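You operate a simulated robot arm through the tools that you are given. There is no shell and no other tool. Be economical: measure what you need, move in short steps, check, and stop when the job is done.

The job below is to be done with a simulated two-armed robot. You get a single attempt, and the scene is never put back.

JOB
Light the purple-marked dent with the yellow lamp and tap it flat.
Fine: use the white peg and the grey mallet, put both back; lamp on before you tap, and left on. Set down upright: grey mallet, white peg.

Only the result counts: the job must be done as asked and must still hold three seconds after the hand-in. Knocking over, shifting, dropping, spilling or breaking anything else fails it.

ROBOT AND FRAMES
Two 7-joint arms with two-finger parallel grippers on one trunk, on a base that drives. Base frame: it is fixed to the floor where the robot stands at the start and does not move with it; the origin is under the middle of the robot, x ahead of it, y to its left, z up. Units: mm, degrees, N and s.
The left shoulder is at the start at [-82, 119, 851], the right one opposite. With the tool pointing down near the work surface each hand reaches from about 120 to 580 mm from the robot's upright axis, wherever it stands, measured 20 degrees to its own side. Places, roughly: dent [800, 200, 900]. Payload 3.43 kg a hand.
Tool frame (each hand has its own): the origin (TCP) lies between the finger pads and is the grasp point; the fingertips stand 30 mm ahead of it; z points along the fingers, y is the line along which they close. The gripper opens to 94 mm. The fingers are 28 mm wide and 10 mm thick; the gripper's body (50 by 96 mm) begins 55 mm behind the TCP.
Orientation is told as [roll, pitch, yaw] about the base's x, y, z axes, in that order, counted from this pose: with the fingers straight down and closing along the base's y, the tool's x points along the base's -x, its y along +y and its z along -z.

CONTROLS
- The arms move only by the tool jog_arm. It takes "left_plan", "right_plan" or both (then of equal length, played together; a hand with none holds still); each is a list of rows, each a list of 7 numbers: the shift along the base's x, y, z in mm, then the turn, a rotation vector about the base's x, y, z in degrees, then the opening, from 0 (shut) to 1 (fully open). In form: [[dx, dy, dz, ax, ay, az, grip], ...]. A call has 1 to 20 rows; each row is the pose to reach, as a shift and turn from the pose commanded when the call began. A row lasts 0.2 s, in which the tool goes at most 50 mm and 8.6 degrees; a call with a longer step from one row to the next is refused whole, and so is a gripper value outside its range. Where a pose cannot be reached the arm comes as near as it can. A force on the tool above 40 N (or 10 N above the force at the start of the call, whichever is more), or a blocked arm, ends the call early, and 0.2 s more pass. The fingers move at their own pace (about 153 mm/s each) and stop on an object; they squeeze with about 34 N. The grip force told is the motor's: it shows also when the fingers shut on nothing. Time passes only in rows, and 0.2 s behind the last, so rows that repeat a pose let the fingers close. It gives the time, the measured TCP pose, the force on the tool (base axes), the opening and the grip force at its end, in the units of the frame above (readings bear some noise), with the torque about the TCP (base axes, N m) and any sound that the robot's microphone picked up.
- Cameras (640 x 400 px; columns grow to the right, rows downward): "scene" is now at [30.7, -8, 1555]; the picture's right is [-0.09, -1.00, 0.00], its down [-0.77, 0.07, -0.63] and it looks along [0.63, -0.06, -0.78] (base axes); focal length 255 px, centre (320, 200). "left" rides on the left gripper at [76, -14, -102] in its tool frame; the picture's right is [0.18, 0.98, 0.00], its down [-0.75, 0.14, -0.64] and it looks along [-0.63, 0.12, 0.77] (tool axes); focal length 243 px, centre (320, 200). "right" rides on the right gripper at [76, 14, -103] in its tool frame; the picture's right is [-0.18, 0.98, 0.00], its down [-0.75, -0.14, -0.64] and it looks along [-0.63, -0.12, 0.77] (tool axes); focal length 243 px, centre (320, 200). There is no depth. A picture from a camera that has moved, and an enlarged one, comes with that camera's place and axes in the base frame and with its lens.
- capture(camera): a new picture of that camera. The clock stands still meanwhile.
- move_column(by): slides the trunk up (or, below 0, down) by that many mm; the arms and the scene camera ride with it, the base frame stays. It gives what a move gives, with no picture.
- base_move(legs): drives the robot by 1 to 6 legs, each [ahead, left, turn to the left] in mm, mm and degrees, along the robot's own axes; the way and the turn of a leg run together, so that a leg with both is an arc; at most 1500 mm and 180 degrees a leg. The arms and the cameras ride along, it lands a little off, and it stops where it bumps. It gives what a move gives.
- turn_head(pan, tilt): turns the head with the scene camera to pan (to the left, within 143 degrees either way) and tilt (down, from -29 to 69), counted from straight ahead of the robot. It gives what a move gives.
- inspect(camera, box): a new picture of the part [left, top, right, bottom] of that camera's present view, enlarged. The clock stands still meanwhile.
- hand_in(): hands the job in; it is judged then, once.

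Go step by step. Nothing tells you exact positions but the pictures and the camera data: compare them with the known pose of the tool, close in by small moves and look again before you grip or let go. The budget is 120 turns and 88 pictures, counting those below and the enlarged ones. Unless the task says otherwise, let go and move clear before handing in, and close with one line.

The tools are called after "Call:" as a command line: name --argument value ..., lists and objects as JSON in quotes. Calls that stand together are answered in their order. jog_arm: Moves the arms, as the interface text tells. Its arguments: {"type":"object","properties":{"left_plan":{"type":"array","items":{"type":"array","items":{"type":"number"}}},"right_plan":{"type":"array","items":{"type":"array","items":{"type":"number"}}}},"required":[]} The other tools are called the same way: move_column (by) slides the trunk up or down; base_move (legs) drives the base; turn_head (pan, tilt) turns the head that bears the scene camera; capture (camera) takes a picture; inspect (camera, box) takes an enlarged picture of a part of a camera's view; hand_in () hands the job in.

At the start:

```text
time_s: 0.0
left_eef_pos: [252.9, 153.9, 1205.4]
left_tool_rot: [0.0, 0.1, 0.1]
left_contact_force: [0.5, -0.2, -0.4]
left_ft_torque: [-0.01, -0.01, 0.01]
left_width: 94.0
left_gripper_force: 0.0
right_eef_pos: [288.5, -71.3, 1151.7]
right_tool_rot: [0.0, 0.0, 0.0]
right_contact_force: [0.2, -0.5, 0.2]
right_ft_torque: [0.0, 0.01, 0.03]
right_width: 93.8
right_gripper_force: 0.0
trunk travel left (down, up): [-275.0, 60.0]
robot x, y, heading: [5.2, -0.2, -0.2]
head pan, tilt: [-5.1, 50.9]
```

scene: 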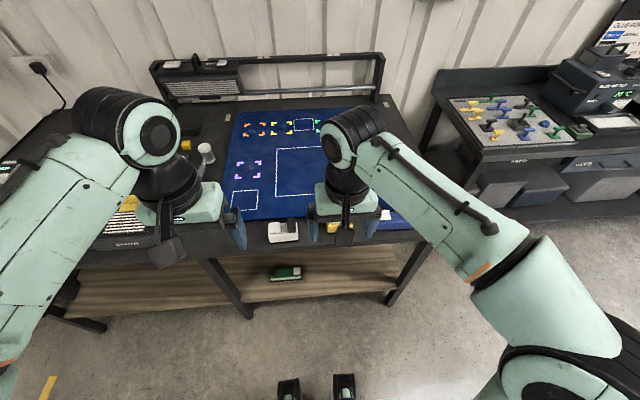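
right: 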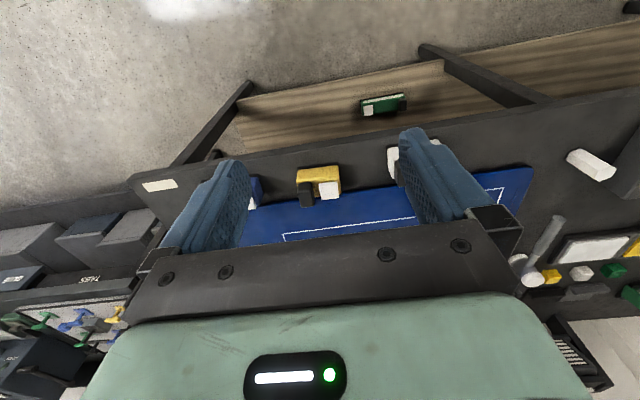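
left: 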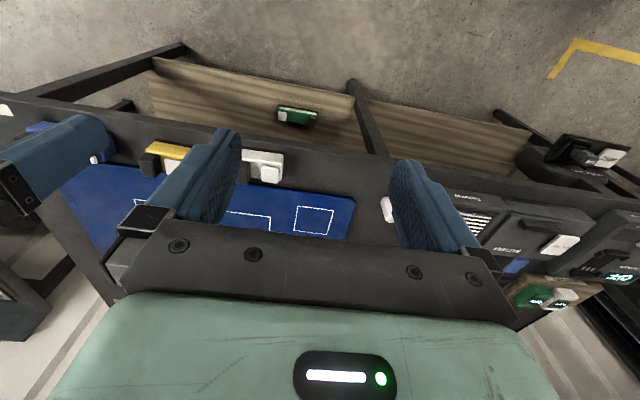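

I see a bench ahead with a blue mat carrying coloured marks, some tools, and lamps. I'll look closer at the bench.

Call:
inspect --camera "scene" --box '[170, 90, 410, 240]'

Call:
inspect --camera "left" --box '[100, 120, 420, 320]'

Call:
inspect --camera "right" --box '[380, 120, 640, 300]'

```text
2.67 times, centred on (290, 165) of scene
camera zoom: at [30.7, -8.0, 1555.0], right [-0.09, -1.0, 0.0], down [-0.77, 0.07, -0.63], along [0.63, -0.06, -0.78], focal length 681 px, centre (400, 293)
```

zoom: 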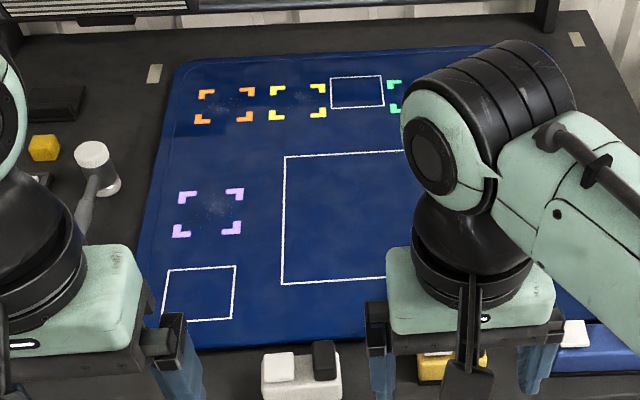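

```text
2.00 times, centred on (260, 220) of left
camera zoom: at [177.5, 139.8, 1308.8], right [-0.18, 0.98, 0.0], down [0.75, 0.14, 0.64], along [0.63, 0.12, -0.77], focal length 485 px, centre (440, 160)
```

zoom: 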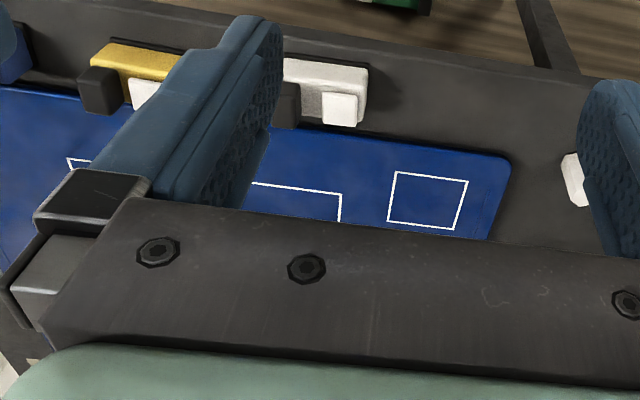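

```text
2.22 times, centred on (510, 210) of right
camera zoom: at [211.7, -56.5, 1254.7], right [0.18, 0.98, 0.0], down [0.75, -0.14, 0.64], along [0.63, -0.12, -0.77], focal length 539 px, centre (-102, 178)
```

zoom: 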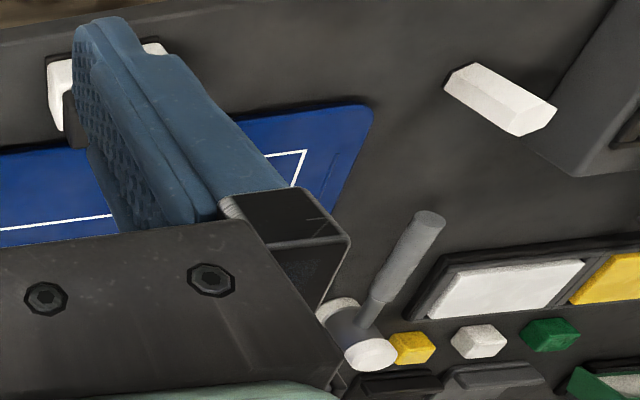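

The arms hide part of the bench. I'll move both hands back and outward, and look left.

Call:
jog_arm --left_plan '[[-25, 20, 0, 0, 0, 0, 1], [-50, 40, 0, 0, 0, 0, 1], [-75, 60, 0, 0, 0, 0, 1], [-100, 90, 0, 0, 0, 0, 1], [-110, 130, 0, 0, 0, 0, 1], [-110, 170, 0, 0, 0, 0, 1]]' --right_plan '[[-25, -20, 0, 0, 0, 0, 1], [-50, -40, 0, 0, 0, 0, 1], [-75, -60, 0, 0, 0, 0, 1], [-100, -90, 0, 0, 0, 0, 1], [-120, -130, 0, 0, 0, 0, 1], [-130, -170, 0, 0, 0, 0, 1]]'

Call:
turn_head --pan 20 --tilt 45

Call:
capture --camera "scene"

```text
time_s: 1.4
left_eef_pos: [142.7, 325.3, 1204.5]
left_tool_rot: [-0.1, 0.0, -0.1]
left_contact_force: [-0.1, 0.5, -0.1]
left_ft_torque: [0.02, -0.02, 0.01]
left_width: 94.0
left_gripper_force: 0.0
right_eef_pos: [159.6, -240.2, 1151.9]
right_tool_rot: [0.0, -0.1, 0.0]
right_contact_force: [-0.1, -0.6, 0.2]
right_ft_torque: [0.03, -0.02, 0.0]
right_width: 94.1
right_gripper_force: 0.2
trunk travel left (down, up): [-275.0, 60.0]
robot x, y, heading: [2.0, 2.4, 0.1]
head pan, tilt: [-5.1, 50.9]
```

```text
time_s: 2.3
left_eef_pos: [144.3, 324.4, 1204.3]
left_tool_rot: [0.0, 0.0, 0.0]
left_contact_force: [0.5, -0.9, 0.2]
left_ft_torque: [-0.05, 0.02, 0.0]
left_width: 94.1
left_gripper_force: 0.1
right_eef_pos: [158.8, -239.9, 1153.1]
right_tool_rot: [0.0, -0.1, 0.0]
right_contact_force: [0.4, -0.6, -0.2]
right_ft_torque: [0.02, -0.02, -0.01]
right_width: 94.3
right_gripper_force: 0.1
trunk travel left (down, up): [-275.0, 60.0]
robot x, y, heading: [1.6, -1.0, -0.2]
head pan, tilt: [20.0, 45.0]
```

```text
81 pictures are left
camera scene: at [31.3, 26.5, 1563.2], right [0.34, -0.94, 0.0], down [-0.66, -0.24, -0.71], along [0.66, 0.24, -0.71], focal length 255 px, centre (320, 200)
```

scene: 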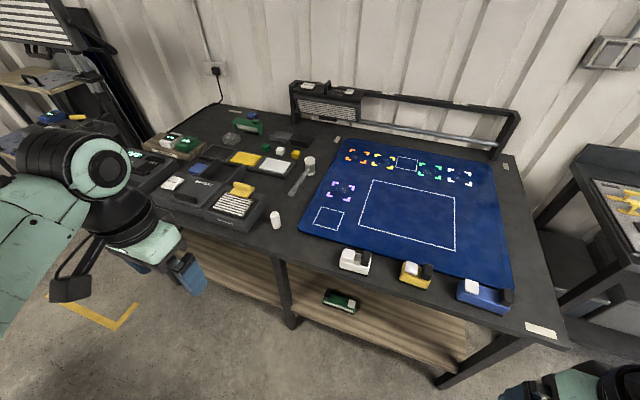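

Call:
inspect --camera "scene" --box '[140, 100, 340, 240]'

Call:
inspect --camera "scene" --box '[290, 140, 530, 320]'

```text
2.86 times, centred on (240, 170) of scene
camera zoom: at [31.3, 26.5, 1563.2], right [0.34, -0.94, 0.0], down [-0.66, -0.24, -0.71], along [0.66, 0.24, -0.71], focal length 729 px, centre (549, 286)
```

zoom: 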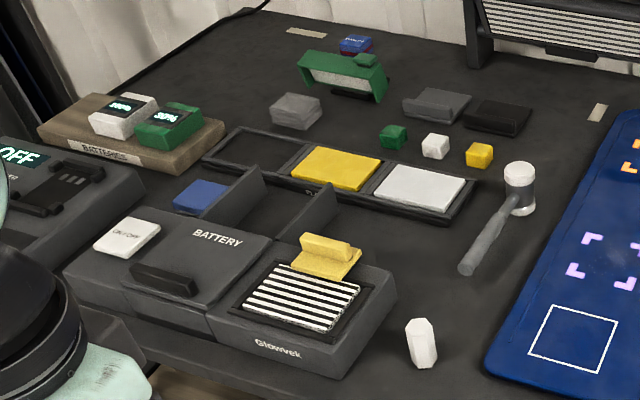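

```text
2.22 times, centred on (410, 230) of scene
camera zoom: at [31.3, 26.5, 1563.2], right [0.34, -0.94, 0.0], down [-0.66, -0.24, -0.71], along [0.66, 0.24, -0.71], focal length 567 px, centre (120, 133)
```

zoom: 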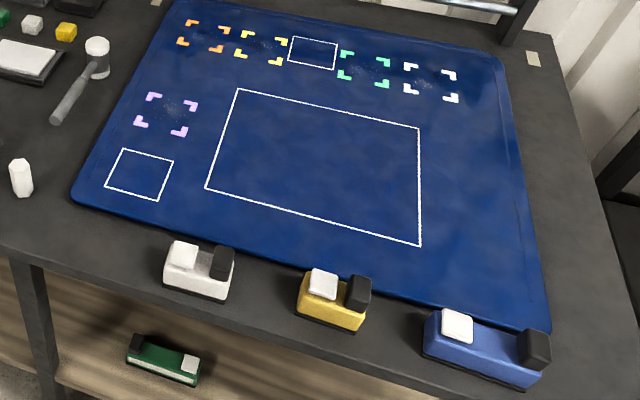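

Call:
inspect --camera "scene" --box '[140, 140, 260, 215]'

Call:
inspect --camera "scene" --box '[330, 235, 450, 310]'

Call:
inspect --camera "scene" --box '[280, 70, 380, 130]'

Call:
inspect --camera "scene" --box '[220, 95, 340, 170]'

Call:
inspect --camera "scene" --box '[0, 0, 130, 130]'

```text
5.33 times, centred on (200, 178) of scene
camera zoom: at [31.3, 26.5, 1563.2], right [0.34, -0.94, 0.0], down [-0.66, -0.24, -0.71], along [0.66, 0.24, -0.71], focal length 1362 px, centre (960, 320)
```

zoom: 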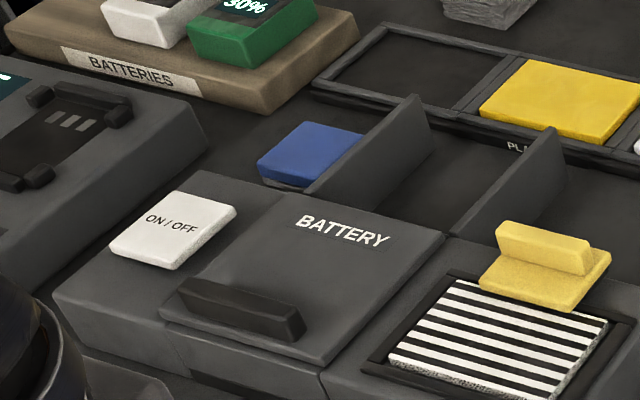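

```text
5.33 times, centred on (390, 272) of scene
camera zoom: at [31.3, 26.5, 1563.2], right [0.34, -0.94, 0.0], down [-0.66, -0.24, -0.71], along [0.66, 0.24, -0.71], focal length 1362 px, centre (-53, -187)
```

zoom: 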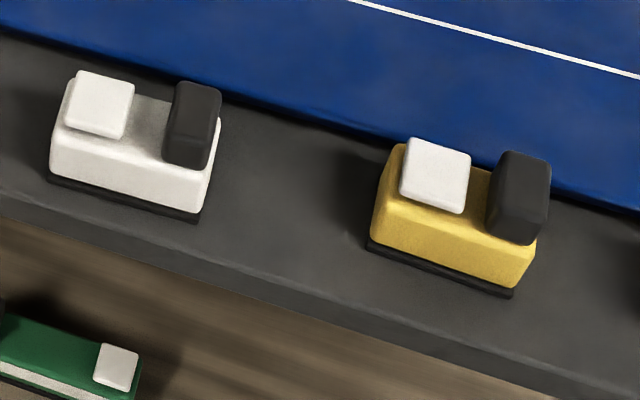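

```text
6.40 times, centred on (330, 100) of scene
camera zoom: at [31.3, 26.5, 1563.2], right [0.34, -0.94, 0.0], down [-0.66, -0.24, -0.71], along [0.66, 0.24, -0.71], focal length 1634 px, centre (256, 840)
```

zoom: 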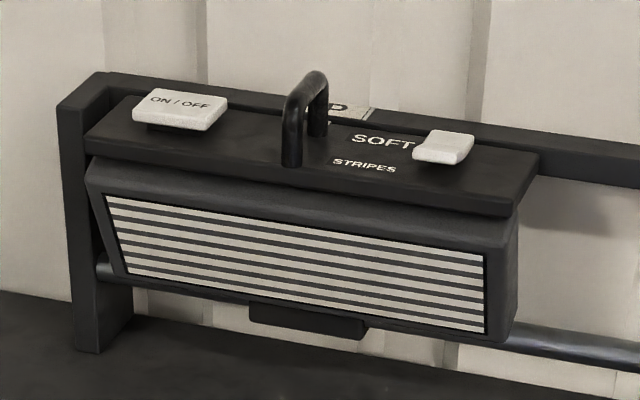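

```text
5.33 times, centred on (280, 132) of scene
camera zoom: at [31.3, 26.5, 1563.2], right [0.34, -0.94, 0.0], down [-0.66, -0.24, -0.71], along [0.66, 0.24, -0.71], focal length 1362 px, centre (533, 560)
```

zoom: 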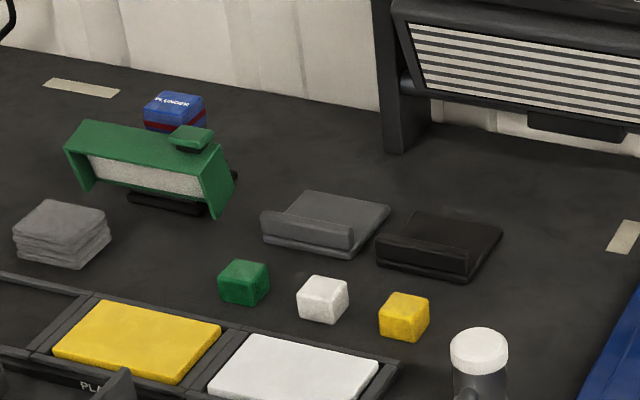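

```text
3.08 times, centred on (65, 65) of scene
camera zoom: at [31.3, 26.5, 1563.2], right [0.34, -0.94, 0.0], down [-0.66, -0.24, -0.71], along [0.66, 0.24, -0.71], focal length 786 px, centre (1105, 615)
```

zoom: 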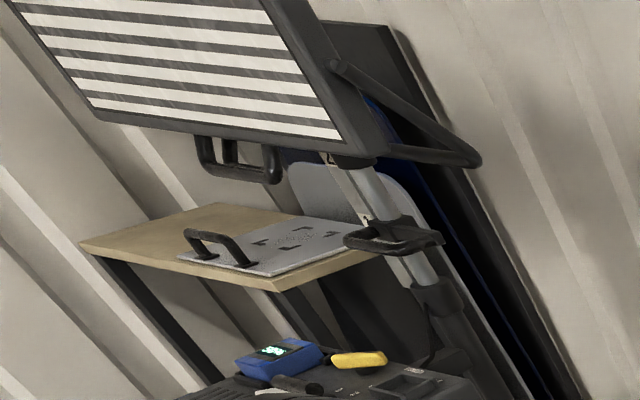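

The yellow lamp is the small yellow block (white button, black head) near [446,-100]. The white peg stands near [490,349] and the mallet near [790,350] with its handle toward me. I'll drive closer so everything is in reach.

Call:
base_move --legs '[[0, 150, 0], [180, 0, 0]]'

Call:
turn_head --pan 0 --tilt 55

Call:
capture --camera "scene"

Call:
capture --camera "left"

Call:
capture --camera "right"

```text
time_s: 5.3
left_eef_pos: [320.9, 472.6, 1204.6]
left_tool_rot: [0.0, 0.0, 0.1]
left_contact_force: [0.7, -0.2, 0.1]
left_ft_torque: [-0.01, 0.0, 0.0]
left_width: 94.2
left_gripper_force: 0.1
right_eef_pos: [335.5, -90.5, 1152.4]
right_tool_rot: [0.0, -0.1, 0.0]
right_contact_force: [0.5, 0.6, 0.3]
right_ft_torque: [0.0, 0.04, 0.01]
right_width: 94.2
right_gripper_force: 0.0
trunk travel left (down, up): [-275.0, 60.0]
robot x, y, heading: [176.8, 151.2, -0.1]
head pan, tilt: [20.0, 45.0]
```

```text
time_s: 6.2
left_eef_pos: [321.4, 474.5, 1204.6]
left_tool_rot: [0.0, 0.0, 0.1]
left_contact_force: [0.3, 0.9, 0.1]
left_ft_torque: [-0.03, -0.04, 0.0]
left_width: 94.2
left_gripper_force: 0.0
right_eef_pos: [334.8, -91.0, 1152.8]
right_tool_rot: [0.0, 0.0, -0.1]
right_contact_force: [0.0, -0.6, -0.4]
right_ft_torque: [0.02, -0.01, -0.01]
right_width: 94.0
right_gripper_force: 0.0
trunk travel left (down, up): [-275.0, 60.0]
robot x, y, heading: [178.1, 151.3, 0.4]
head pan, tilt: [0.0, 55.0]
```

```text
73 pictures are left
camera scene: at [204.5, 148.2, 1549.8], right [0.0, -1.0, 0.0], down [-0.82, 0.0, -0.57], along [0.57, 0.0, -0.82], focal length 255 px, centre (320, 200)
```

scene: 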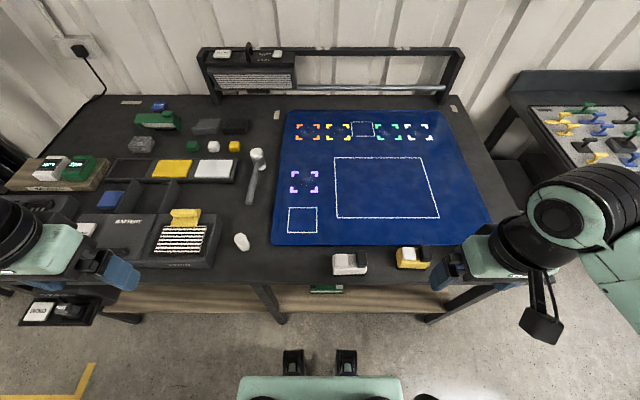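

```text
72 pictures are left
camera left: at [244.7, 458.5, 1308.0], right [-0.18, 0.98, 0.0], down [0.75, 0.14, 0.64], along [0.63, 0.12, -0.77], focal length 243 px, centre (320, 200)
```

left: 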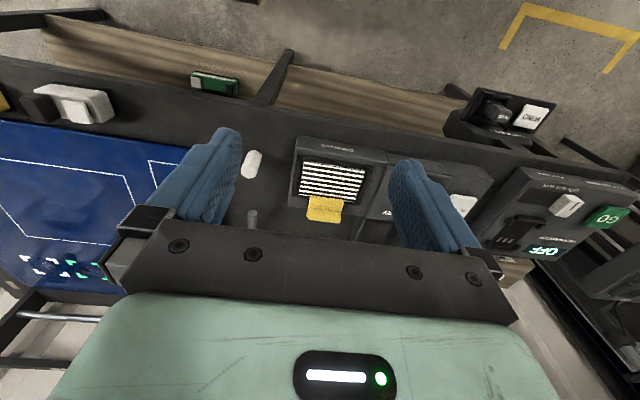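

```text
71 pictures are left
camera right: at [258.0, -77.0, 1254.8], right [0.18, 0.98, 0.0], down [0.75, -0.14, 0.64], along [0.63, -0.12, -0.77], focal length 243 px, centre (320, 200)
```

right: 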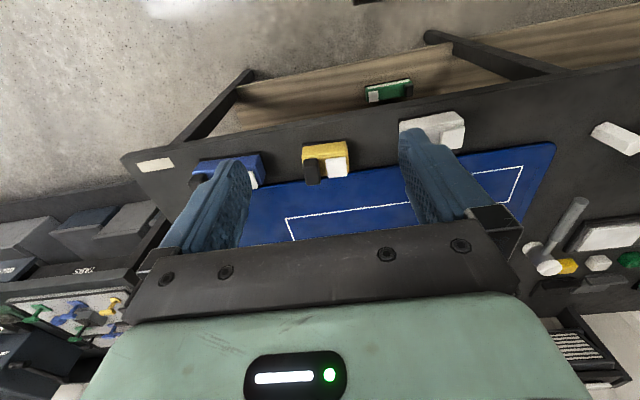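

Bench top is around z≈845; dent ≈[783,206], the small mat square ≈[617,205] directly before it (a good lamp spot), yellow lamp ≈[482,-110]. I'll turn the right hand 90° above the lamp and look.

Call:
jog_arm --right_plan '[[12, -2, -5, 0, 0, 7.5, 1], [24, -3, -10, 0, 0, 15, 1], [36, -5, -20, 0, 0, 22.5, 1], [48, -6, -30, 0, 0, 30, 1], [60, -8, -40, 0, 0, 37.5, 1], [72, -10, -50, 0, 0, 45, 1], [84, -11, -65, 0, 0, 52.5, 1], [96, -13, -80, 0, 0, 60, 1], [108, -14, -95, 0, 0, 67.5, 1], [120, -16, -110, 0, 0, 75, 1], [134, -18, -130, 0, 0, 82.5, 1], [147, -19, -150, 0, 0, 90, 1], [147, -19, -150, 0, 0, 90, 1]]'

Call:
capture --camera "right"

Call:
inspect --camera "scene" --box '[340, 210, 500, 310]'

```text
time_s: 9.0
left_eef_pos: [321.7, 473.8, 1203.9]
left_tool_rot: [0.1, 0.1, 0.0]
left_contact_force: [0.4, -0.5, 0.1]
left_ft_torque: [-0.01, 0.0, 0.0]
left_width: 93.7
left_gripper_force: 0.1
right_eef_pos: [483.1, -110.2, 1001.7]
right_tool_rot: [0.1, -0.2, 90.1]
right_contact_force: [0.0, -0.2, 0.3]
right_ft_torque: [0.03, 0.03, -0.03]
right_width: 94.2
right_gripper_force: 0.1
trunk travel left (down, up): [-275.0, 60.0]
robot x, y, heading: [181.7, 147.3, 0.0]
head pan, tilt: [0.0, 55.0]
```

```text
70 pictures are left
camera right: at [467.4, -186.8, 1104.8], right [-0.98, 0.18, 0.0], down [0.14, 0.75, 0.64], along [0.12, 0.63, -0.77], focal length 243 px, centre (320, 200)
```

right: 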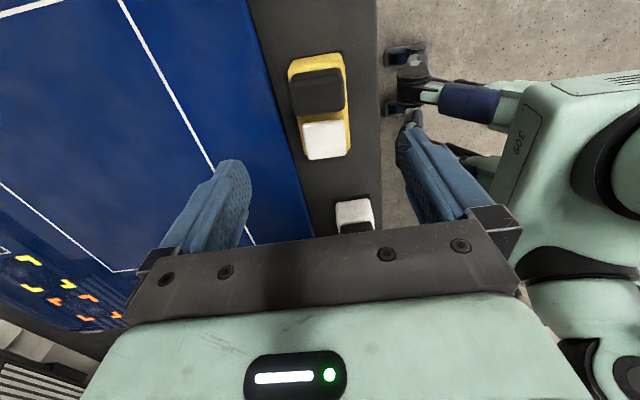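

```text
4.00 times, centred on (420, 260) of scene
camera zoom: at [204.4, 148.1, 1549.8], right [0.0, -1.0, 0.0], down [-0.82, 0.0, -0.57], along [0.57, 0.0, -0.82], focal length 1021 px, centre (-80, -40)
```

zoom: 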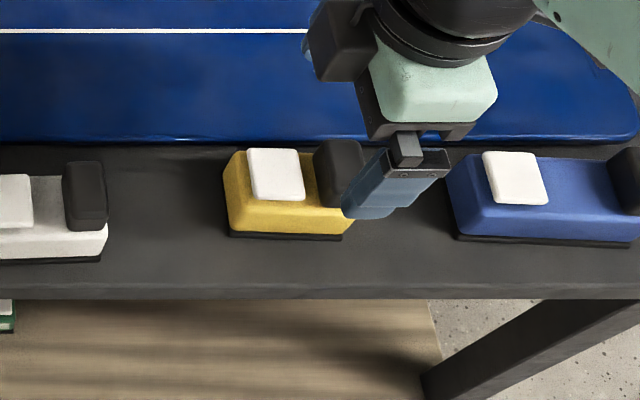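

The lamp is right under the hand, centred ≈[481,-111], turned about −5°. I'll descend partway and look again.

Call:
jog_arm --right_plan '[[-1, 0, -30, 0, 0, -5, 1], [-2, -1, -60, 0, 0, -5, 1], [-2, -1, -85, 0, 0, -5, 1], [-2, -1, -95, 0, 0, -5, 1]]'

Call:
capture --camera "right"

Call:
inspect --camera "scene" --box '[340, 210, 500, 310]'

```text
time_s: 10.0
left_eef_pos: [320.9, 472.7, 1203.7]
left_tool_rot: [0.0, 0.0, 0.0]
left_contact_force: [-0.1, -0.4, -0.1]
left_ft_torque: [-0.02, 0.04, -0.03]
left_width: 93.9
left_gripper_force: 0.1
right_eef_pos: [479.2, -111.1, 907.2]
right_tool_rot: [0.0, -0.1, 85.0]
right_contact_force: [-0.2, -0.1, -0.6]
right_ft_torque: [-0.03, -0.04, 0.0]
right_width: 94.0
right_gripper_force: 0.1
trunk travel left (down, up): [-275.0, 60.0]
robot x, y, heading: [177.0, 148.4, 0.0]
head pan, tilt: [0.0, 55.0]
```

```text
68 pictures are left
camera right: at [457.9, -185.6, 1009.9], right [-0.96, 0.27, 0.0], down [0.21, 0.74, 0.64], along [0.17, 0.62, -0.77], focal length 243 px, centre (320, 200)
```

right: 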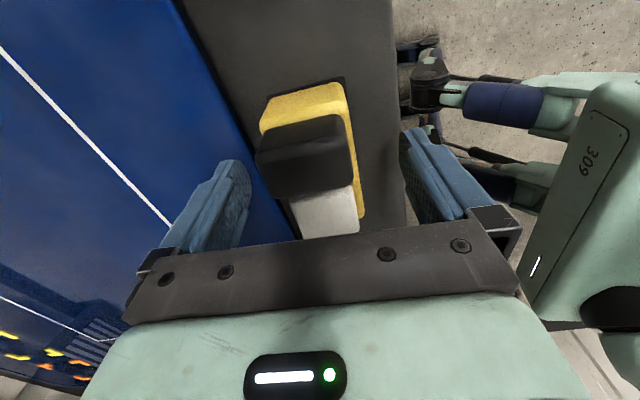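

```text
4.00 times, centred on (420, 260) of scene
camera zoom: at [204.8, 148.1, 1549.8], right [0.0, -1.0, 0.0], down [-0.82, 0.0, -0.57], along [0.57, 0.0, -0.82], focal length 1021 px, centre (-80, -40)
```

zoom: 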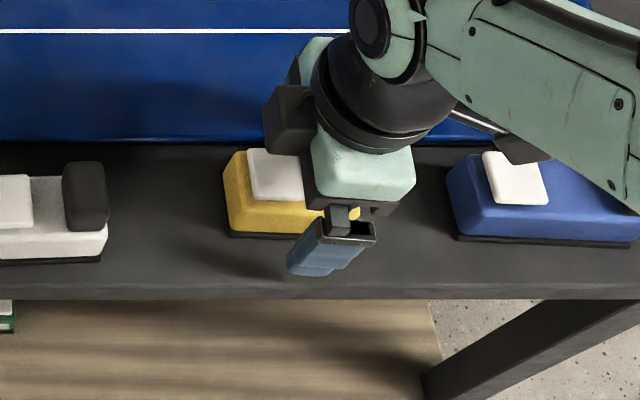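

The lamp sits between the fingers. I'll ease down a bit more and close on it.

Call:
jog_arm --right_plan '[[1, 0, -5, 0, 0, 0, 1], [1, 0, -9, 0, 0, 0, 1], [1, 0, -12, 0, 0, 0, 1], [1, 0, -14, 0, 0, 0, 1], [1, 0, -14, 0, 0, 0, 0.7], [1, 0, -14, 0, 0, 0, 0.4], [1, 0, -14, 0, 0, 0, 0.2], [1, 0, -14, 0, 0, 0, 0.1], [1, 0, -14, 0, 0, 0, 0.1]]'

Call:
inspect --camera "scene" --box '[340, 210, 500, 310]'

```text
time_s: 10.8
left_eef_pos: [319.8, 473.6, 1205.1]
left_tool_rot: [0.0, 0.0, -0.1]
left_contact_force: [0.7, 0.6, 0.5]
left_ft_torque: [0.01, 0.0, -0.02]
left_width: 94.1
left_gripper_force: 0.2
right_eef_pos: [482.3, -110.9, 901.7]
right_tool_rot: [-0.8, -0.1, 84.9]
right_contact_force: [-8.2, 0.8, 17.5]
right_ft_torque: [-0.1, -0.54, 0.03]
right_width: 88.9
right_gripper_force: 0.0
trunk travel left (down, up): [-275.0, 60.0]
robot x, y, heading: [175.2, 149.8, 0.1]
head pan, tilt: [0.0, 55.0]
stopped in row 4 (right hand): the force on the tool passed its limit at 45 N (the readings are from after the stop); the commanded pose is now the measured one
```

```text
4.00 times, centred on (420, 260) of scene
camera zoom: at [202.9, 148.9, 1549.8], right [0.0, -1.0, 0.0], down [-0.82, 0.0, -0.57], along [0.57, 0.0, -0.82], focal length 1021 px, centre (-80, -40)
```

zoom: 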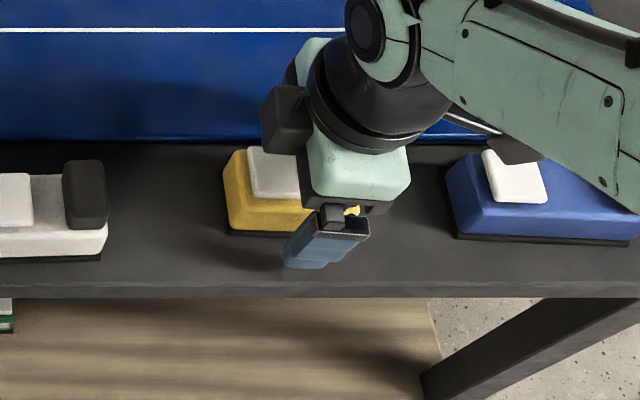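

The far fingertip touched the mat, so the mat top is z≈871. I'll lift 3 mm and close the gripper.

Call:
jog_arm --right_plan '[[-1, 0, 2, 0, 0, 0, 0.95], [-1, 0, 3, 0, 0, 0, 0.7], [-1, 0, 3, 0, 0, 0, 0.4], [-1, 0, 3, 0, 0, 0, 0.2], [-1, 0, 3, 0, 0, 0, 0.1], [-1, 0, 3, 0, 0, 0, 0.1]]'

```text
time_s: 12.2
left_eef_pos: [322.5, 473.9, 1204.0]
left_tool_rot: [0.0, -0.1, 0.0]
left_contact_force: [-0.3, 0.2, -0.5]
left_ft_torque: [0.02, 0.05, -0.01]
left_width: 93.9
left_gripper_force: 0.1
right_eef_pos: [482.2, -111.2, 902.6]
right_tool_rot: [-0.7, -0.1, 84.9]
right_contact_force: [0.2, 0.2, 0.1]
right_ft_torque: [0.0, 0.02, 0.03]
right_width: 45.6
right_gripper_force: 33.9
trunk travel left (down, up): [-275.0, 60.0]
robot x, y, heading: [176.9, 149.9, 0.3]
head pan, tilt: [0.0, 55.0]
```

Gripped at 45.6 mm. Lift and carry toward the mat square, then check which face glows.

Call:
jog_arm --right_plan '[[0, 0, 20, 0, 0, 0, 0.1], [0, 0, 50, 0, 0, 1, 0.1], [0, 10, 80, 0, 0, 3, 0.1], [10, 40, 110, 0, 0, 5, 0.1], [30, 75, 120, 0, 0, 5, 0.1], [50, 110, 120, 0, 0, 5, 0.1], [70, 145, 120, 0, 0, 5, 0.1], [90, 180, 120, 0, 0, 5, 0.1], [105, 215, 120, 0, 0, 5, 0.1], [115, 250, 120, 0, 0, 5, 0.1], [123, 285, 120, 0, 0, 5, 0.1], [123, 310, 120, 0, 0, 5, 0.1], [123, 315, 120, 0, 0, 5, 0.1], [123, 315, 120, 0, 0, 5, 0.1]]'

Call:
capture --camera "right"

Call:
capture --camera "scene"

Call:
capture --camera "left"

```text
time_s: 15.2
left_eef_pos: [320.4, 472.8, 1204.7]
left_tool_rot: [0.0, -0.1, 0.0]
left_contact_force: [0.2, 0.6, -0.5]
left_ft_torque: [-0.01, 0.0, -0.02]
left_width: 93.9
left_gripper_force: 0.0
right_eef_pos: [605.7, 203.2, 1023.9]
right_tool_rot: [-0.7, 0.0, 89.8]
right_contact_force: [-0.2, 0.1, -0.3]
right_ft_torque: [0.0, 0.0, 0.04]
right_width: 9.4
right_gripper_force: 0.0
trunk travel left (down, up): [-275.0, 60.0]
robot x, y, heading: [172.8, 147.1, -0.0]
head pan, tilt: [0.0, 55.0]
```

```text
65 pictures are left
camera right: at [589.1, 127.4, 1125.4], right [-0.98, 0.19, -0.01], down [0.13, 0.75, 0.64], along [0.13, 0.63, -0.76], focal length 243 px, centre (320, 200)
```

right: 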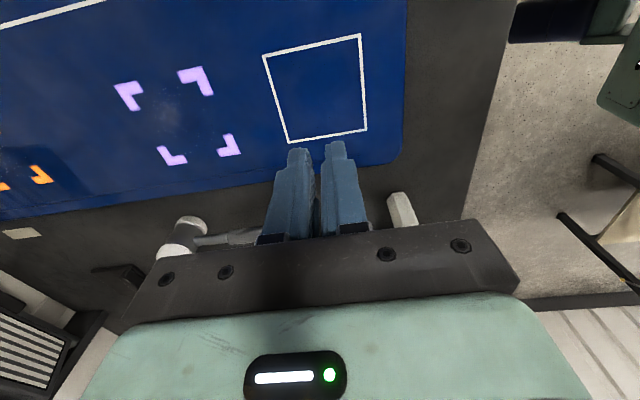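

```text
64 pictures are left
camera scene: at [204.6, 148.1, 1549.8], right [0.0, -1.0, 0.0], down [-0.82, 0.0, -0.57], along [0.57, 0.0, -0.82], focal length 255 px, centre (320, 200)
```

scene: 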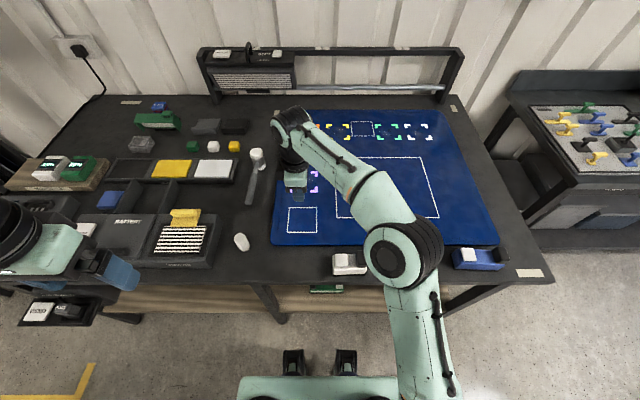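

```text
63 pictures are left
camera left: at [244.8, 458.5, 1308.0], right [-0.18, 0.98, 0.0], down [0.75, 0.14, 0.64], along [0.63, 0.12, -0.77], focal length 243 px, centre (320, 200)
```

left: 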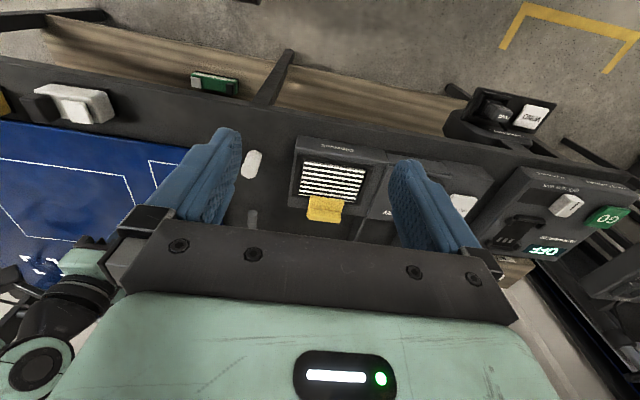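

The grip slipped off: the hand is empty. I'll move clear and look at the lamp.

Call:
jog_arm --right_plan '[[-20, -45, 0, 0, 0, 0, 0.3], [-40, -90, 0, 0, 0, 0, 0.6], [-60, -135, 0, 0, 0, 0, 1], [-80, -180, 0, 0, 0, 0, 1], [-100, -225, 0, 0, 0, 0, 1], [-110, -265, 0, 0, 0, 0, 1], [-118, -290, 0, 0, 0, 0, 1]]'

Call:
capture --camera "right"

Call:
inspect --camera "scene" --box '[340, 210, 500, 310]'

```text
time_s: 16.8
left_eef_pos: [321.5, 473.8, 1206.2]
left_tool_rot: [-0.1, 0.0, 0.0]
left_contact_force: [0.0, 1.3, 1.3]
left_ft_torque: [-0.01, -0.05, -0.01]
left_width: 94.0
left_gripper_force: 0.0
right_eef_pos: [487.9, -87.0, 1022.3]
right_tool_rot: [-0.8, -0.2, 90.0]
right_contact_force: [0.2, -0.4, 0.2]
right_ft_torque: [0.0, -0.03, 0.0]
right_width: 94.2
right_gripper_force: 0.1
trunk travel left (down, up): [-275.0, 60.0]
robot x, y, heading: [178.7, 149.5, -0.2]
head pan, tilt: [0.0, 55.0]
```

```text
62 pictures are left
camera right: at [470.2, -163.5, 1123.4], right [-0.98, 0.18, -0.01], down [0.13, 0.75, 0.65], along [0.13, 0.63, -0.76], focal length 243 px, centre (320, 200)
```

right: 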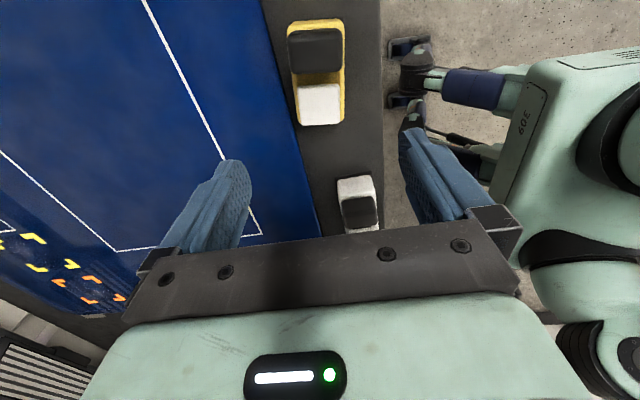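

```text
4.00 times, centred on (420, 260) of scene
camera zoom: at [204.3, 147.8, 1549.8], right [0.0, -1.0, 0.0], down [-0.82, 0.0, -0.57], along [0.57, 0.0, -0.82], focal length 1021 px, centre (-80, -40)
```

zoom: 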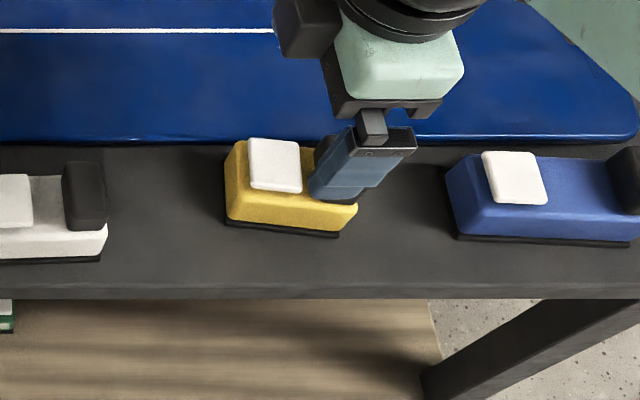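

The lamp only shifted slightly; now centre ≈[486,-108], turned about −7°. I'll re-grip nearer the button end, away from the black head, close partly then go lower between lamp and mat edge.

Call:
jog_arm --right_plan '[[-1, -3, -30, 0, 0, -3, 1], [-1, -6, -60, 0, 0, -7, 1], [-1, -8, -90, 0, 0, -7, 1], [-1, -8, -110, 0, 0, -7, 1], [-1, -8, -117, 0, 0, -7, 0.8], [-1, -8, -117, 0, 0, -7, 0.6], [-1, -8, -117, 0, 0, -7, 0.53], [-1, -8, -117, 0, 0, -7, 0.53]]'

Call:
capture --camera "right"

```text
time_s: 18.6
left_eef_pos: [321.3, 473.9, 1204.4]
left_tool_rot: [0.0, 0.1, 0.0]
left_contact_force: [0.2, -0.9, -0.2]
left_ft_torque: [0.0, 0.0, -0.05]
left_width: 94.1
left_gripper_force: 0.1
right_eef_pos: [486.2, -94.6, 905.9]
right_tool_rot: [-0.8, -0.1, 82.9]
right_contact_force: [0.3, 0.0, 0.5]
right_ft_torque: [0.0, -0.02, -0.02]
right_width: 49.7
right_gripper_force: 0.0
trunk travel left (down, up): [-275.0, 60.0]
robot x, y, heading: [177.2, 150.3, -0.0]
head pan, tilt: [0.0, 55.0]
```

```text
60 pictures are left
camera right: at [460.6, -168.7, 1007.3], right [-0.95, 0.3, -0.01], down [0.22, 0.73, 0.64], along [0.2, 0.61, -0.76], focal length 243 px, centre (320, 200)
```

right: 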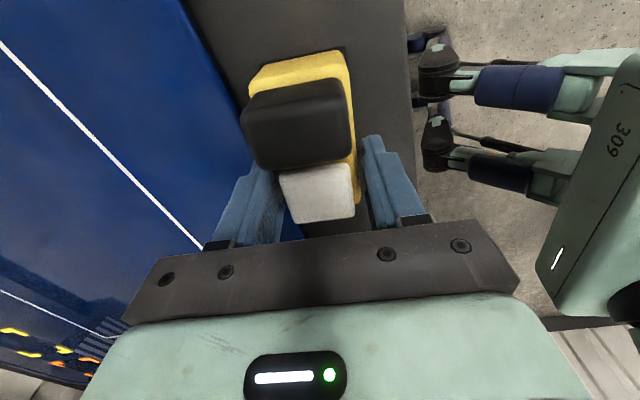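

Fingers straddle the body near the button. Descend slowly until just above the bench, then close.

Call:
jog_arm --right_plan '[[0, 0, -3, 0, 0, 0, 0.53], [0, 0, -6, 0, 0, 0, 0.53], [0, 0, -9, 0, 0, 0, 0.53], [0, 0, -11, 0, 0, 0, 0.53], [0, 0, -13, 0, 0, 0, 0.53], [0, 0, -15, 0, 0, 0, 0.53]]'

```text
time_s: 19.5
left_eef_pos: [320.0, 473.4, 1204.1]
left_tool_rot: [0.0, -0.1, -0.1]
left_contact_force: [0.1, 0.3, 0.5]
left_ft_torque: [0.0, 0.03, -0.03]
left_width: 94.0
left_gripper_force: 0.2
right_eef_pos: [487.6, -94.5, 901.1]
right_tool_rot: [-1.5, -0.1, 82.9]
right_contact_force: [-8.5, 0.1, 17.3]
right_ft_torque: [0.09, -0.24, 0.03]
right_width: 46.5
right_gripper_force: 0.1
trunk travel left (down, up): [-275.0, 60.0]
robot x, y, heading: [179.0, 150.1, -0.1]
head pan, tilt: [0.0, 55.0]
stopped in row 4 (right hand): the force on the tool passed its limit at 45 N (the readings are from after the stop); the commanded pose is now the measured one
```

Same far-finger contact with the mat edge at 871. I'll lift 2 mm, close here at the button end, and try a slow lift.

Call:
jog_arm --right_plan '[[-1, 0, 2, 0.7, 0, 0, 0.5], [-1, 0, 2, 0.7, 0, 0, 0.2], [-1, 0, 2, 0.7, 0, 0, 0], [-1, 0, 2, 0.7, 0, 0, 0], [-1, 0, 2, 0.7, 0, 0, 0], [-1, 0, 3, 0.7, 0, 0, 0], [-1, 0, 5, 0.7, 0, 0, 0], [-1, 0, 8, 0.7, 0, 0, 0], [-1, 0, 11, 0.7, 0, 0, 0]]'

Call:
inspect --camera "scene" --box '[340, 210, 500, 310]'

```text
time_s: 21.5
left_eef_pos: [321.4, 472.0, 1205.7]
left_tool_rot: [0.0, 0.0, -0.1]
left_contact_force: [0.1, -0.2, 0.4]
left_ft_torque: [-0.02, -0.01, 0.03]
left_width: 94.2
left_gripper_force: 0.0
right_eef_pos: [488.3, -95.4, 910.0]
right_tool_rot: [-1.2, -0.8, 82.9]
right_contact_force: [0.1, -0.1, -3.0]
right_ft_torque: [0.02, 0.0, -0.04]
right_width: 45.5
right_gripper_force: 34.1
trunk travel left (down, up): [-275.0, 60.0]
robot x, y, heading: [177.4, 149.0, -0.3]
head pan, tilt: [0.0, 55.0]
```

```text
4.00 times, centred on (420, 260) of scene
camera zoom: at [204.6, 147.9, 1549.8], right [0.0, -1.0, 0.0], down [-0.82, 0.0, -0.57], along [0.57, 0.0, -0.82], focal length 1021 px, centre (-80, -40)
```

zoom: 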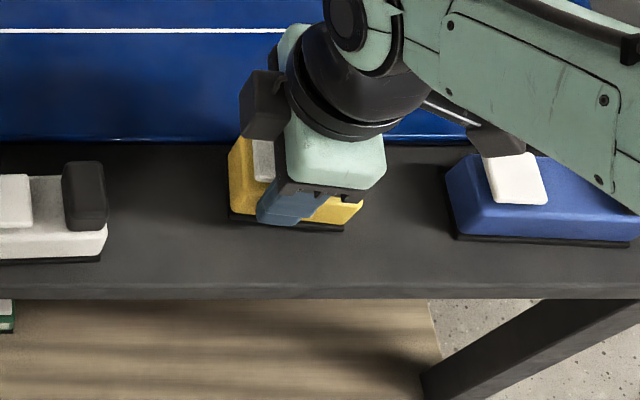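

It's holding (3 N weight). Continue lifting slowly.

Call:
jog_arm --right_plan '[[0, 0, 5, 0, 0, 0, 0], [0, 0, 10, 0, 0, 0, 0], [0, 0, 16, 0, 0, 0, 0], [0, 0, 22, 0, 0, 0, 0], [0, 0, 28, 0, 0, 0, 0], [0, 0, 34, 0, 0, 0, 0], [0, 0, 40, 0, 0, 0, 0], [0, 0, 46, 0, 0, 0, 0]]'

Call:
inspect --camera "scene" --box '[340, 210, 500, 310]'

```text
time_s: 23.3
left_eef_pos: [321.8, 472.3, 1204.8]
left_tool_rot: [0.0, 0.0, -0.1]
left_contact_force: [-0.3, 0.0, 0.4]
left_ft_torque: [0.01, 0.04, -0.04]
left_width: 94.0
left_gripper_force: 0.1
right_eef_pos: [488.0, -95.3, 956.3]
right_tool_rot: [-1.2, -0.8, 82.9]
right_contact_force: [-0.2, 0.2, -2.2]
right_ft_torque: [0.02, 0.01, 0.05]
right_width: 45.6
right_gripper_force: 34.1
trunk travel left (down, up): [-275.0, 60.0]
robot x, y, heading: [177.8, 153.5, -0.2]
head pan, tilt: [0.0, 55.0]
```

```text
4.00 times, centred on (420, 260) of scene
camera zoom: at [204.6, 147.9, 1549.8], right [0.0, -1.0, 0.0], down [-0.82, 0.0, -0.57], along [0.57, 0.0, -0.82], focal length 1021 px, centre (-80, -40)
```

zoom: 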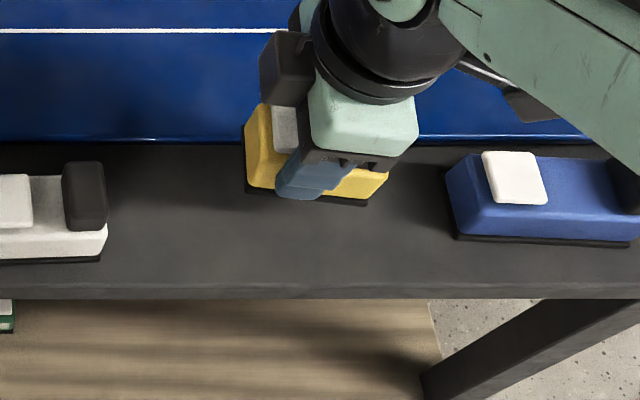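

Lamp is up. Carry it at this height to the square and square it up.

Call:
jog_arm --right_plan '[[5, 15, 8, 0, 0, 1, 0], [15, 35, 12, 0, 0, 2, 0], [25, 60, 12, 0, 0, 3, 0], [35, 85, 12, 0, 0, 4, 0], [45, 110, 12, 0, 0, 5, 0], [55, 135, 12, 0, 0, 6, 0], [65, 160, 12, 0, 0, 7, 0], [75, 185, 12, 0, 0, 7, 0], [85, 210, 12, 0, 0, 7, 0], [95, 235, 12, 0, 0, 7, 0], [105, 260, 12, 0, 0, 7, 0], [113, 285, 12, 0, 0, 7, 0], [117, 305, 12, 0, 0, 7, 0], [117, 311, 12, 0, 0, 7, 0], [117, 311, 12, 0, 0, 7, 0]]'

Call:
capture --camera "right"

Call:
inspect --camera "scene" --box '[220, 130, 420, 255]'

```text
time_s: 26.5
left_eef_pos: [321.9, 473.2, 1204.4]
left_tool_rot: [0.1, 0.0, -0.1]
left_contact_force: [0.3, 0.6, 0.1]
left_ft_torque: [-0.01, -0.01, -0.03]
left_width: 94.0
left_gripper_force: 0.0
right_eef_pos: [605.4, 215.9, 968.0]
right_tool_rot: [-1.2, -0.7, 89.9]
right_contact_force: [-0.4, 0.7, -2.3]
right_ft_torque: [0.05, 0.01, 0.01]
right_width: 45.8
right_gripper_force: 34.1
trunk travel left (down, up): [-275.0, 60.0]
robot x, y, heading: [172.8, 146.4, -0.1]
head pan, tilt: [0.0, 55.0]
```

```text
57 pictures are left
camera right: at [587.3, 137.7, 1069.0], right [-0.98, 0.19, -0.02], down [0.13, 0.74, 0.66], along [0.14, 0.64, -0.76], focal length 243 px, centre (320, 200)
```

right: 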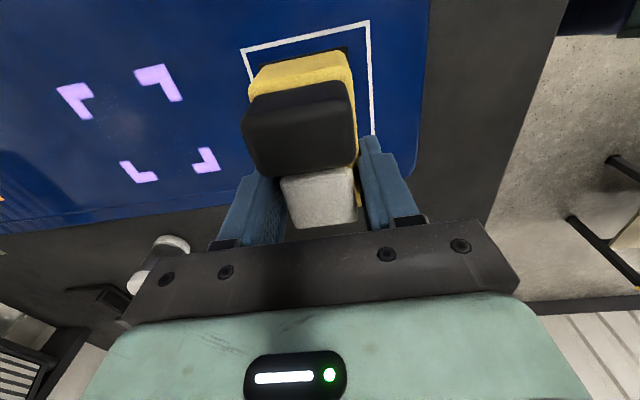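

```text
3.20 times, centred on (320, 192) of scene
camera zoom: at [204.7, 148.0, 1549.8], right [0.0, -1.0, 0.0], down [-0.82, 0.0, -0.57], along [0.57, 0.0, -0.82], focal length 817 px, centre (320, 224)
```

zoom: 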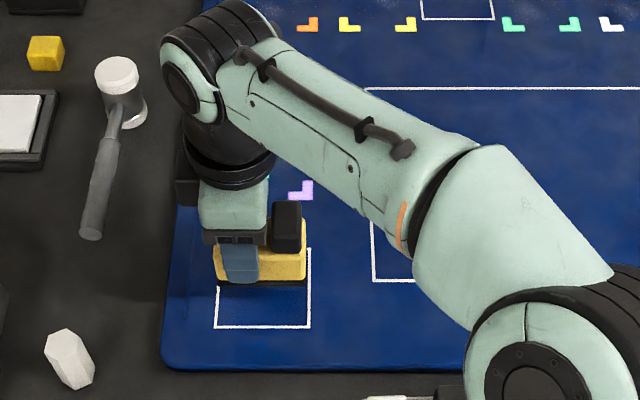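

Positioned over the square. Lower toward the mat.

Call:
jog_arm --right_plan '[[0, -1, -10, 0, 0, 0, 0], [0, -1, -20, 0, 0, 0, 0], [0, -1, -30, 0, 0, 0, 0], [0, -1, -38, 0, 0, 0, 0], [0, -1, -44, 0, 0, 0, 0], [0, -1, -48, 0, 0, 0, 0], [0, -1, -50, 0, 0, 0, 0]]'

Call:
jog_arm --right_plan '[[0, 0, -1, 0, 0, 0, 0], [0, 0, -2, 0, 0, 0, 0], [0, 0, -3, 0, 0, 0, 0], [0, 0, -4, 0, 0, 0, 0]]'

```text
time_s: 28.1
left_eef_pos: [319.9, 471.3, 1205.6]
left_tool_rot: [-0.1, -0.1, -0.2]
left_contact_force: [0.6, 0.2, 0.4]
left_ft_torque: [0.03, -0.01, 0.04]
left_width: 94.2
left_gripper_force: 0.0
right_eef_pos: [604.6, 215.1, 923.8]
right_tool_rot: [-1.7, -1.0, 90.0]
right_contact_force: [-2.1, -3.4, 32.3]
right_ft_torque: [-0.91, 0.9, 0.03]
right_width: 45.6
right_gripper_force: 34.1
trunk travel left (down, up): [-275.0, 60.0]
robot x, y, heading: [179.1, 147.3, -0.1]
head pan, tilt: [0.0, 55.0]
```

```text
time_s: 28.6
left_eef_pos: [321.5, 473.4, 1204.3]
left_tool_rot: [0.1, 0.0, -0.1]
left_contact_force: [0.0, 1.0, -1.0]
left_ft_torque: [0.0, 0.05, -0.01]
left_width: 94.1
left_gripper_force: 0.2
right_eef_pos: [606.5, 216.2, 922.5]
right_tool_rot: [-1.7, -1.2, 89.8]
right_contact_force: [-4.8, -2.5, 11.4]
right_ft_torque: [-0.53, 0.55, -0.1]
right_width: 45.7
right_gripper_force: 34.4
trunk travel left (down, up): [-275.0, 60.0]
robot x, y, heading: [177.7, 149.4, -0.2]
head pan, tilt: [0.0, 55.0]
stopped in row 2 (right hand): the force on the tool passed its limit at 44 N (the readings are from after the stop); the commanded pose is now the measured one
```

The lamp has touched down on the mat. Release gently and rise.

Call:
jog_arm --right_plan '[[0, 0, 0, 0, 0, 0, 0.5], [0, 0, 0, 0, 0, 0, 0.6], [0, 0, 0, 0, 0, 0, 0.7], [0, 0, 15, 0, 0, 0, 0.7], [0, 0, 50, 0, 0, 0, 0.7], [0, 0, 90, 0, 0, 0, 0.7], [0, -40, 120, 0, 0, 0, 0.7], [-10, -80, 130, 0, 0, 0, 0.3], [-20, -120, 130, 0, 0, 0, 0.1], [-20, -165, 130, 0, 0, 0, 0]]'

Call:
capture --camera "right"

Call:
inspect --camera "scene" --box '[220, 130, 420, 255]'

```text
time_s: 30.8
left_eef_pos: [321.5, 471.1, 1204.7]
left_tool_rot: [0.0, 0.0, -0.1]
left_contact_force: [0.0, -0.6, 0.0]
left_ft_torque: [0.0, 0.0, 0.0]
left_width: 94.2
left_gripper_force: 0.3
right_eef_pos: [585.6, 48.1, 1053.5]
right_tool_rot: [-1.7, -1.1, 89.9]
right_contact_force: [0.9, 1.1, 0.0]
right_ft_torque: [0.05, 0.0, 0.01]
right_width: 0.0
right_gripper_force: 32.7
trunk travel left (down, up): [-275.0, 60.0]
robot x, y, heading: [174.8, 146.7, -0.1]
head pan, tilt: [0.0, 55.0]
```

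```text
55 pictures are left
camera right: at [567.6, -29.9, 1153.0], right [-0.98, 0.19, -0.02], down [0.12, 0.74, 0.66], along [0.14, 0.65, -0.75], focal length 243 px, centre (320, 200)
```

right: 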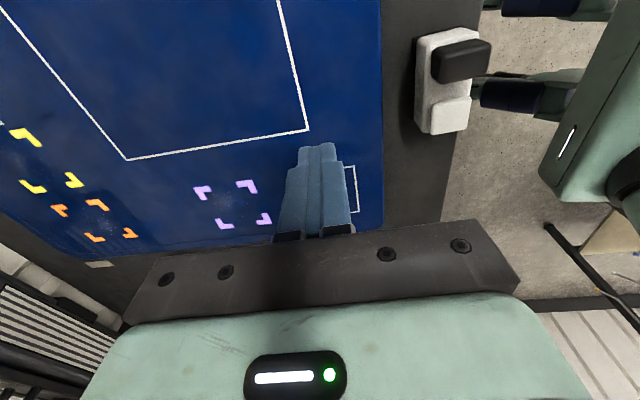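

```text
3.20 times, centred on (320, 192) of scene
camera zoom: at [204.5, 146.8, 1549.8], right [0.0, -1.0, 0.0], down [-0.82, 0.0, -0.57], along [0.57, 0.0, -0.82], focal length 817 px, centre (320, 224)
```

zoom: 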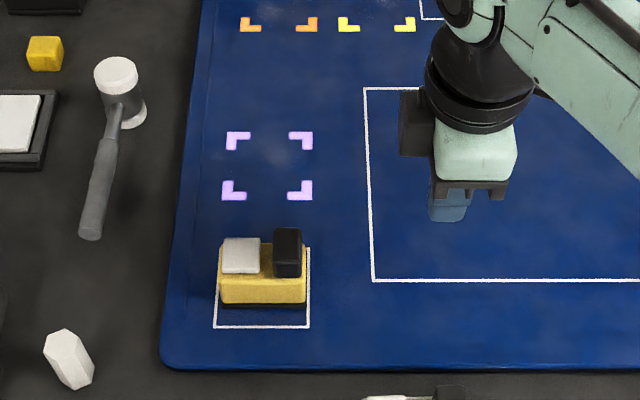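

Lamp sits neatly in the square, pointing at the dent. Next: press its white button (≈[612,220,~920]) with closed fingertips.

Call:
jog_arm --right_plan '[[8, 40, 0, -1.1, 1.7, 0, 0], [16, 80, 0, -1.1, 1.7, 0, 0], [24, 120, 0, -1.1, 1.7, 0, 0], [26, 160, -10, -1.1, 1.7, 0, 0], [26, 172, -40, -1.1, 1.7, 0, 0], [26, 172, -75, -1.1, 1.7, 0, 0], [26, 172, -85, -1.1, 1.7, 0, 0]]'

Call:
inspect --camera "scene" --box '[260, 180, 340, 240]'

Call:
capture --camera "right"

```text
time_s: 32.4
left_eef_pos: [321.7, 472.2, 1205.1]
left_tool_rot: [0.0, -0.1, -0.1]
left_contact_force: [-0.9, 0.1, -0.2]
left_ft_torque: [0.0, -0.01, 0.02]
left_width: 94.0
left_gripper_force: 0.0
right_eef_pos: [612.0, 222.0, 967.3]
right_tool_rot: [0.0, 0.0, 89.8]
right_contact_force: [0.4, 0.1, -0.4]
right_ft_torque: [0.02, 0.02, 0.0]
right_width: 0.0
right_gripper_force: 32.8
trunk travel left (down, up): [-275.0, 60.0]
robot x, y, heading: [179.5, 150.3, -0.2]
head pan, tilt: [0.0, 55.0]
```

```text
6.67 times, centred on (300, 210) of scene
camera zoom: at [204.5, 148.0, 1549.8], right [0.0, -1.0, 0.0], down [-0.82, 0.0, -0.57], along [0.57, 0.0, -0.82], focal length 1702 px, centre (453, 133)
```

zoom: 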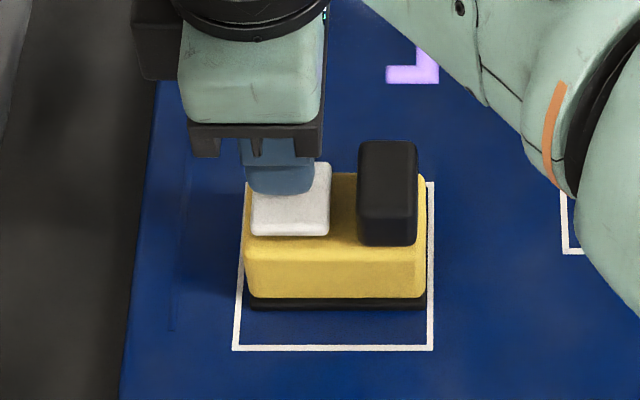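

```text
52 pictures are left
camera right: at [597.0, 146.0, 1069.3], right [-0.98, 0.19, 0.0], down [0.14, 0.75, 0.64], along [0.12, 0.63, -0.77], focal length 243 px, centre (320, 200)
```

right: 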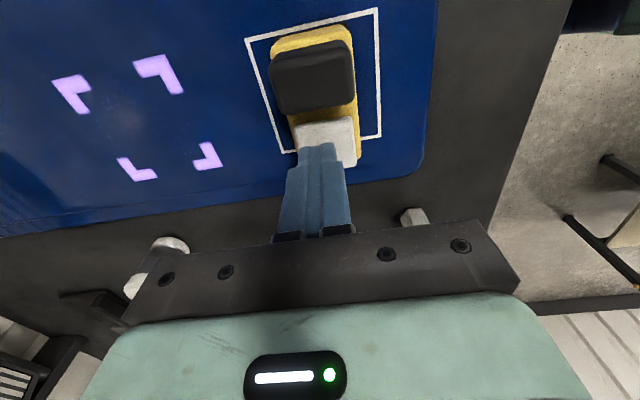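

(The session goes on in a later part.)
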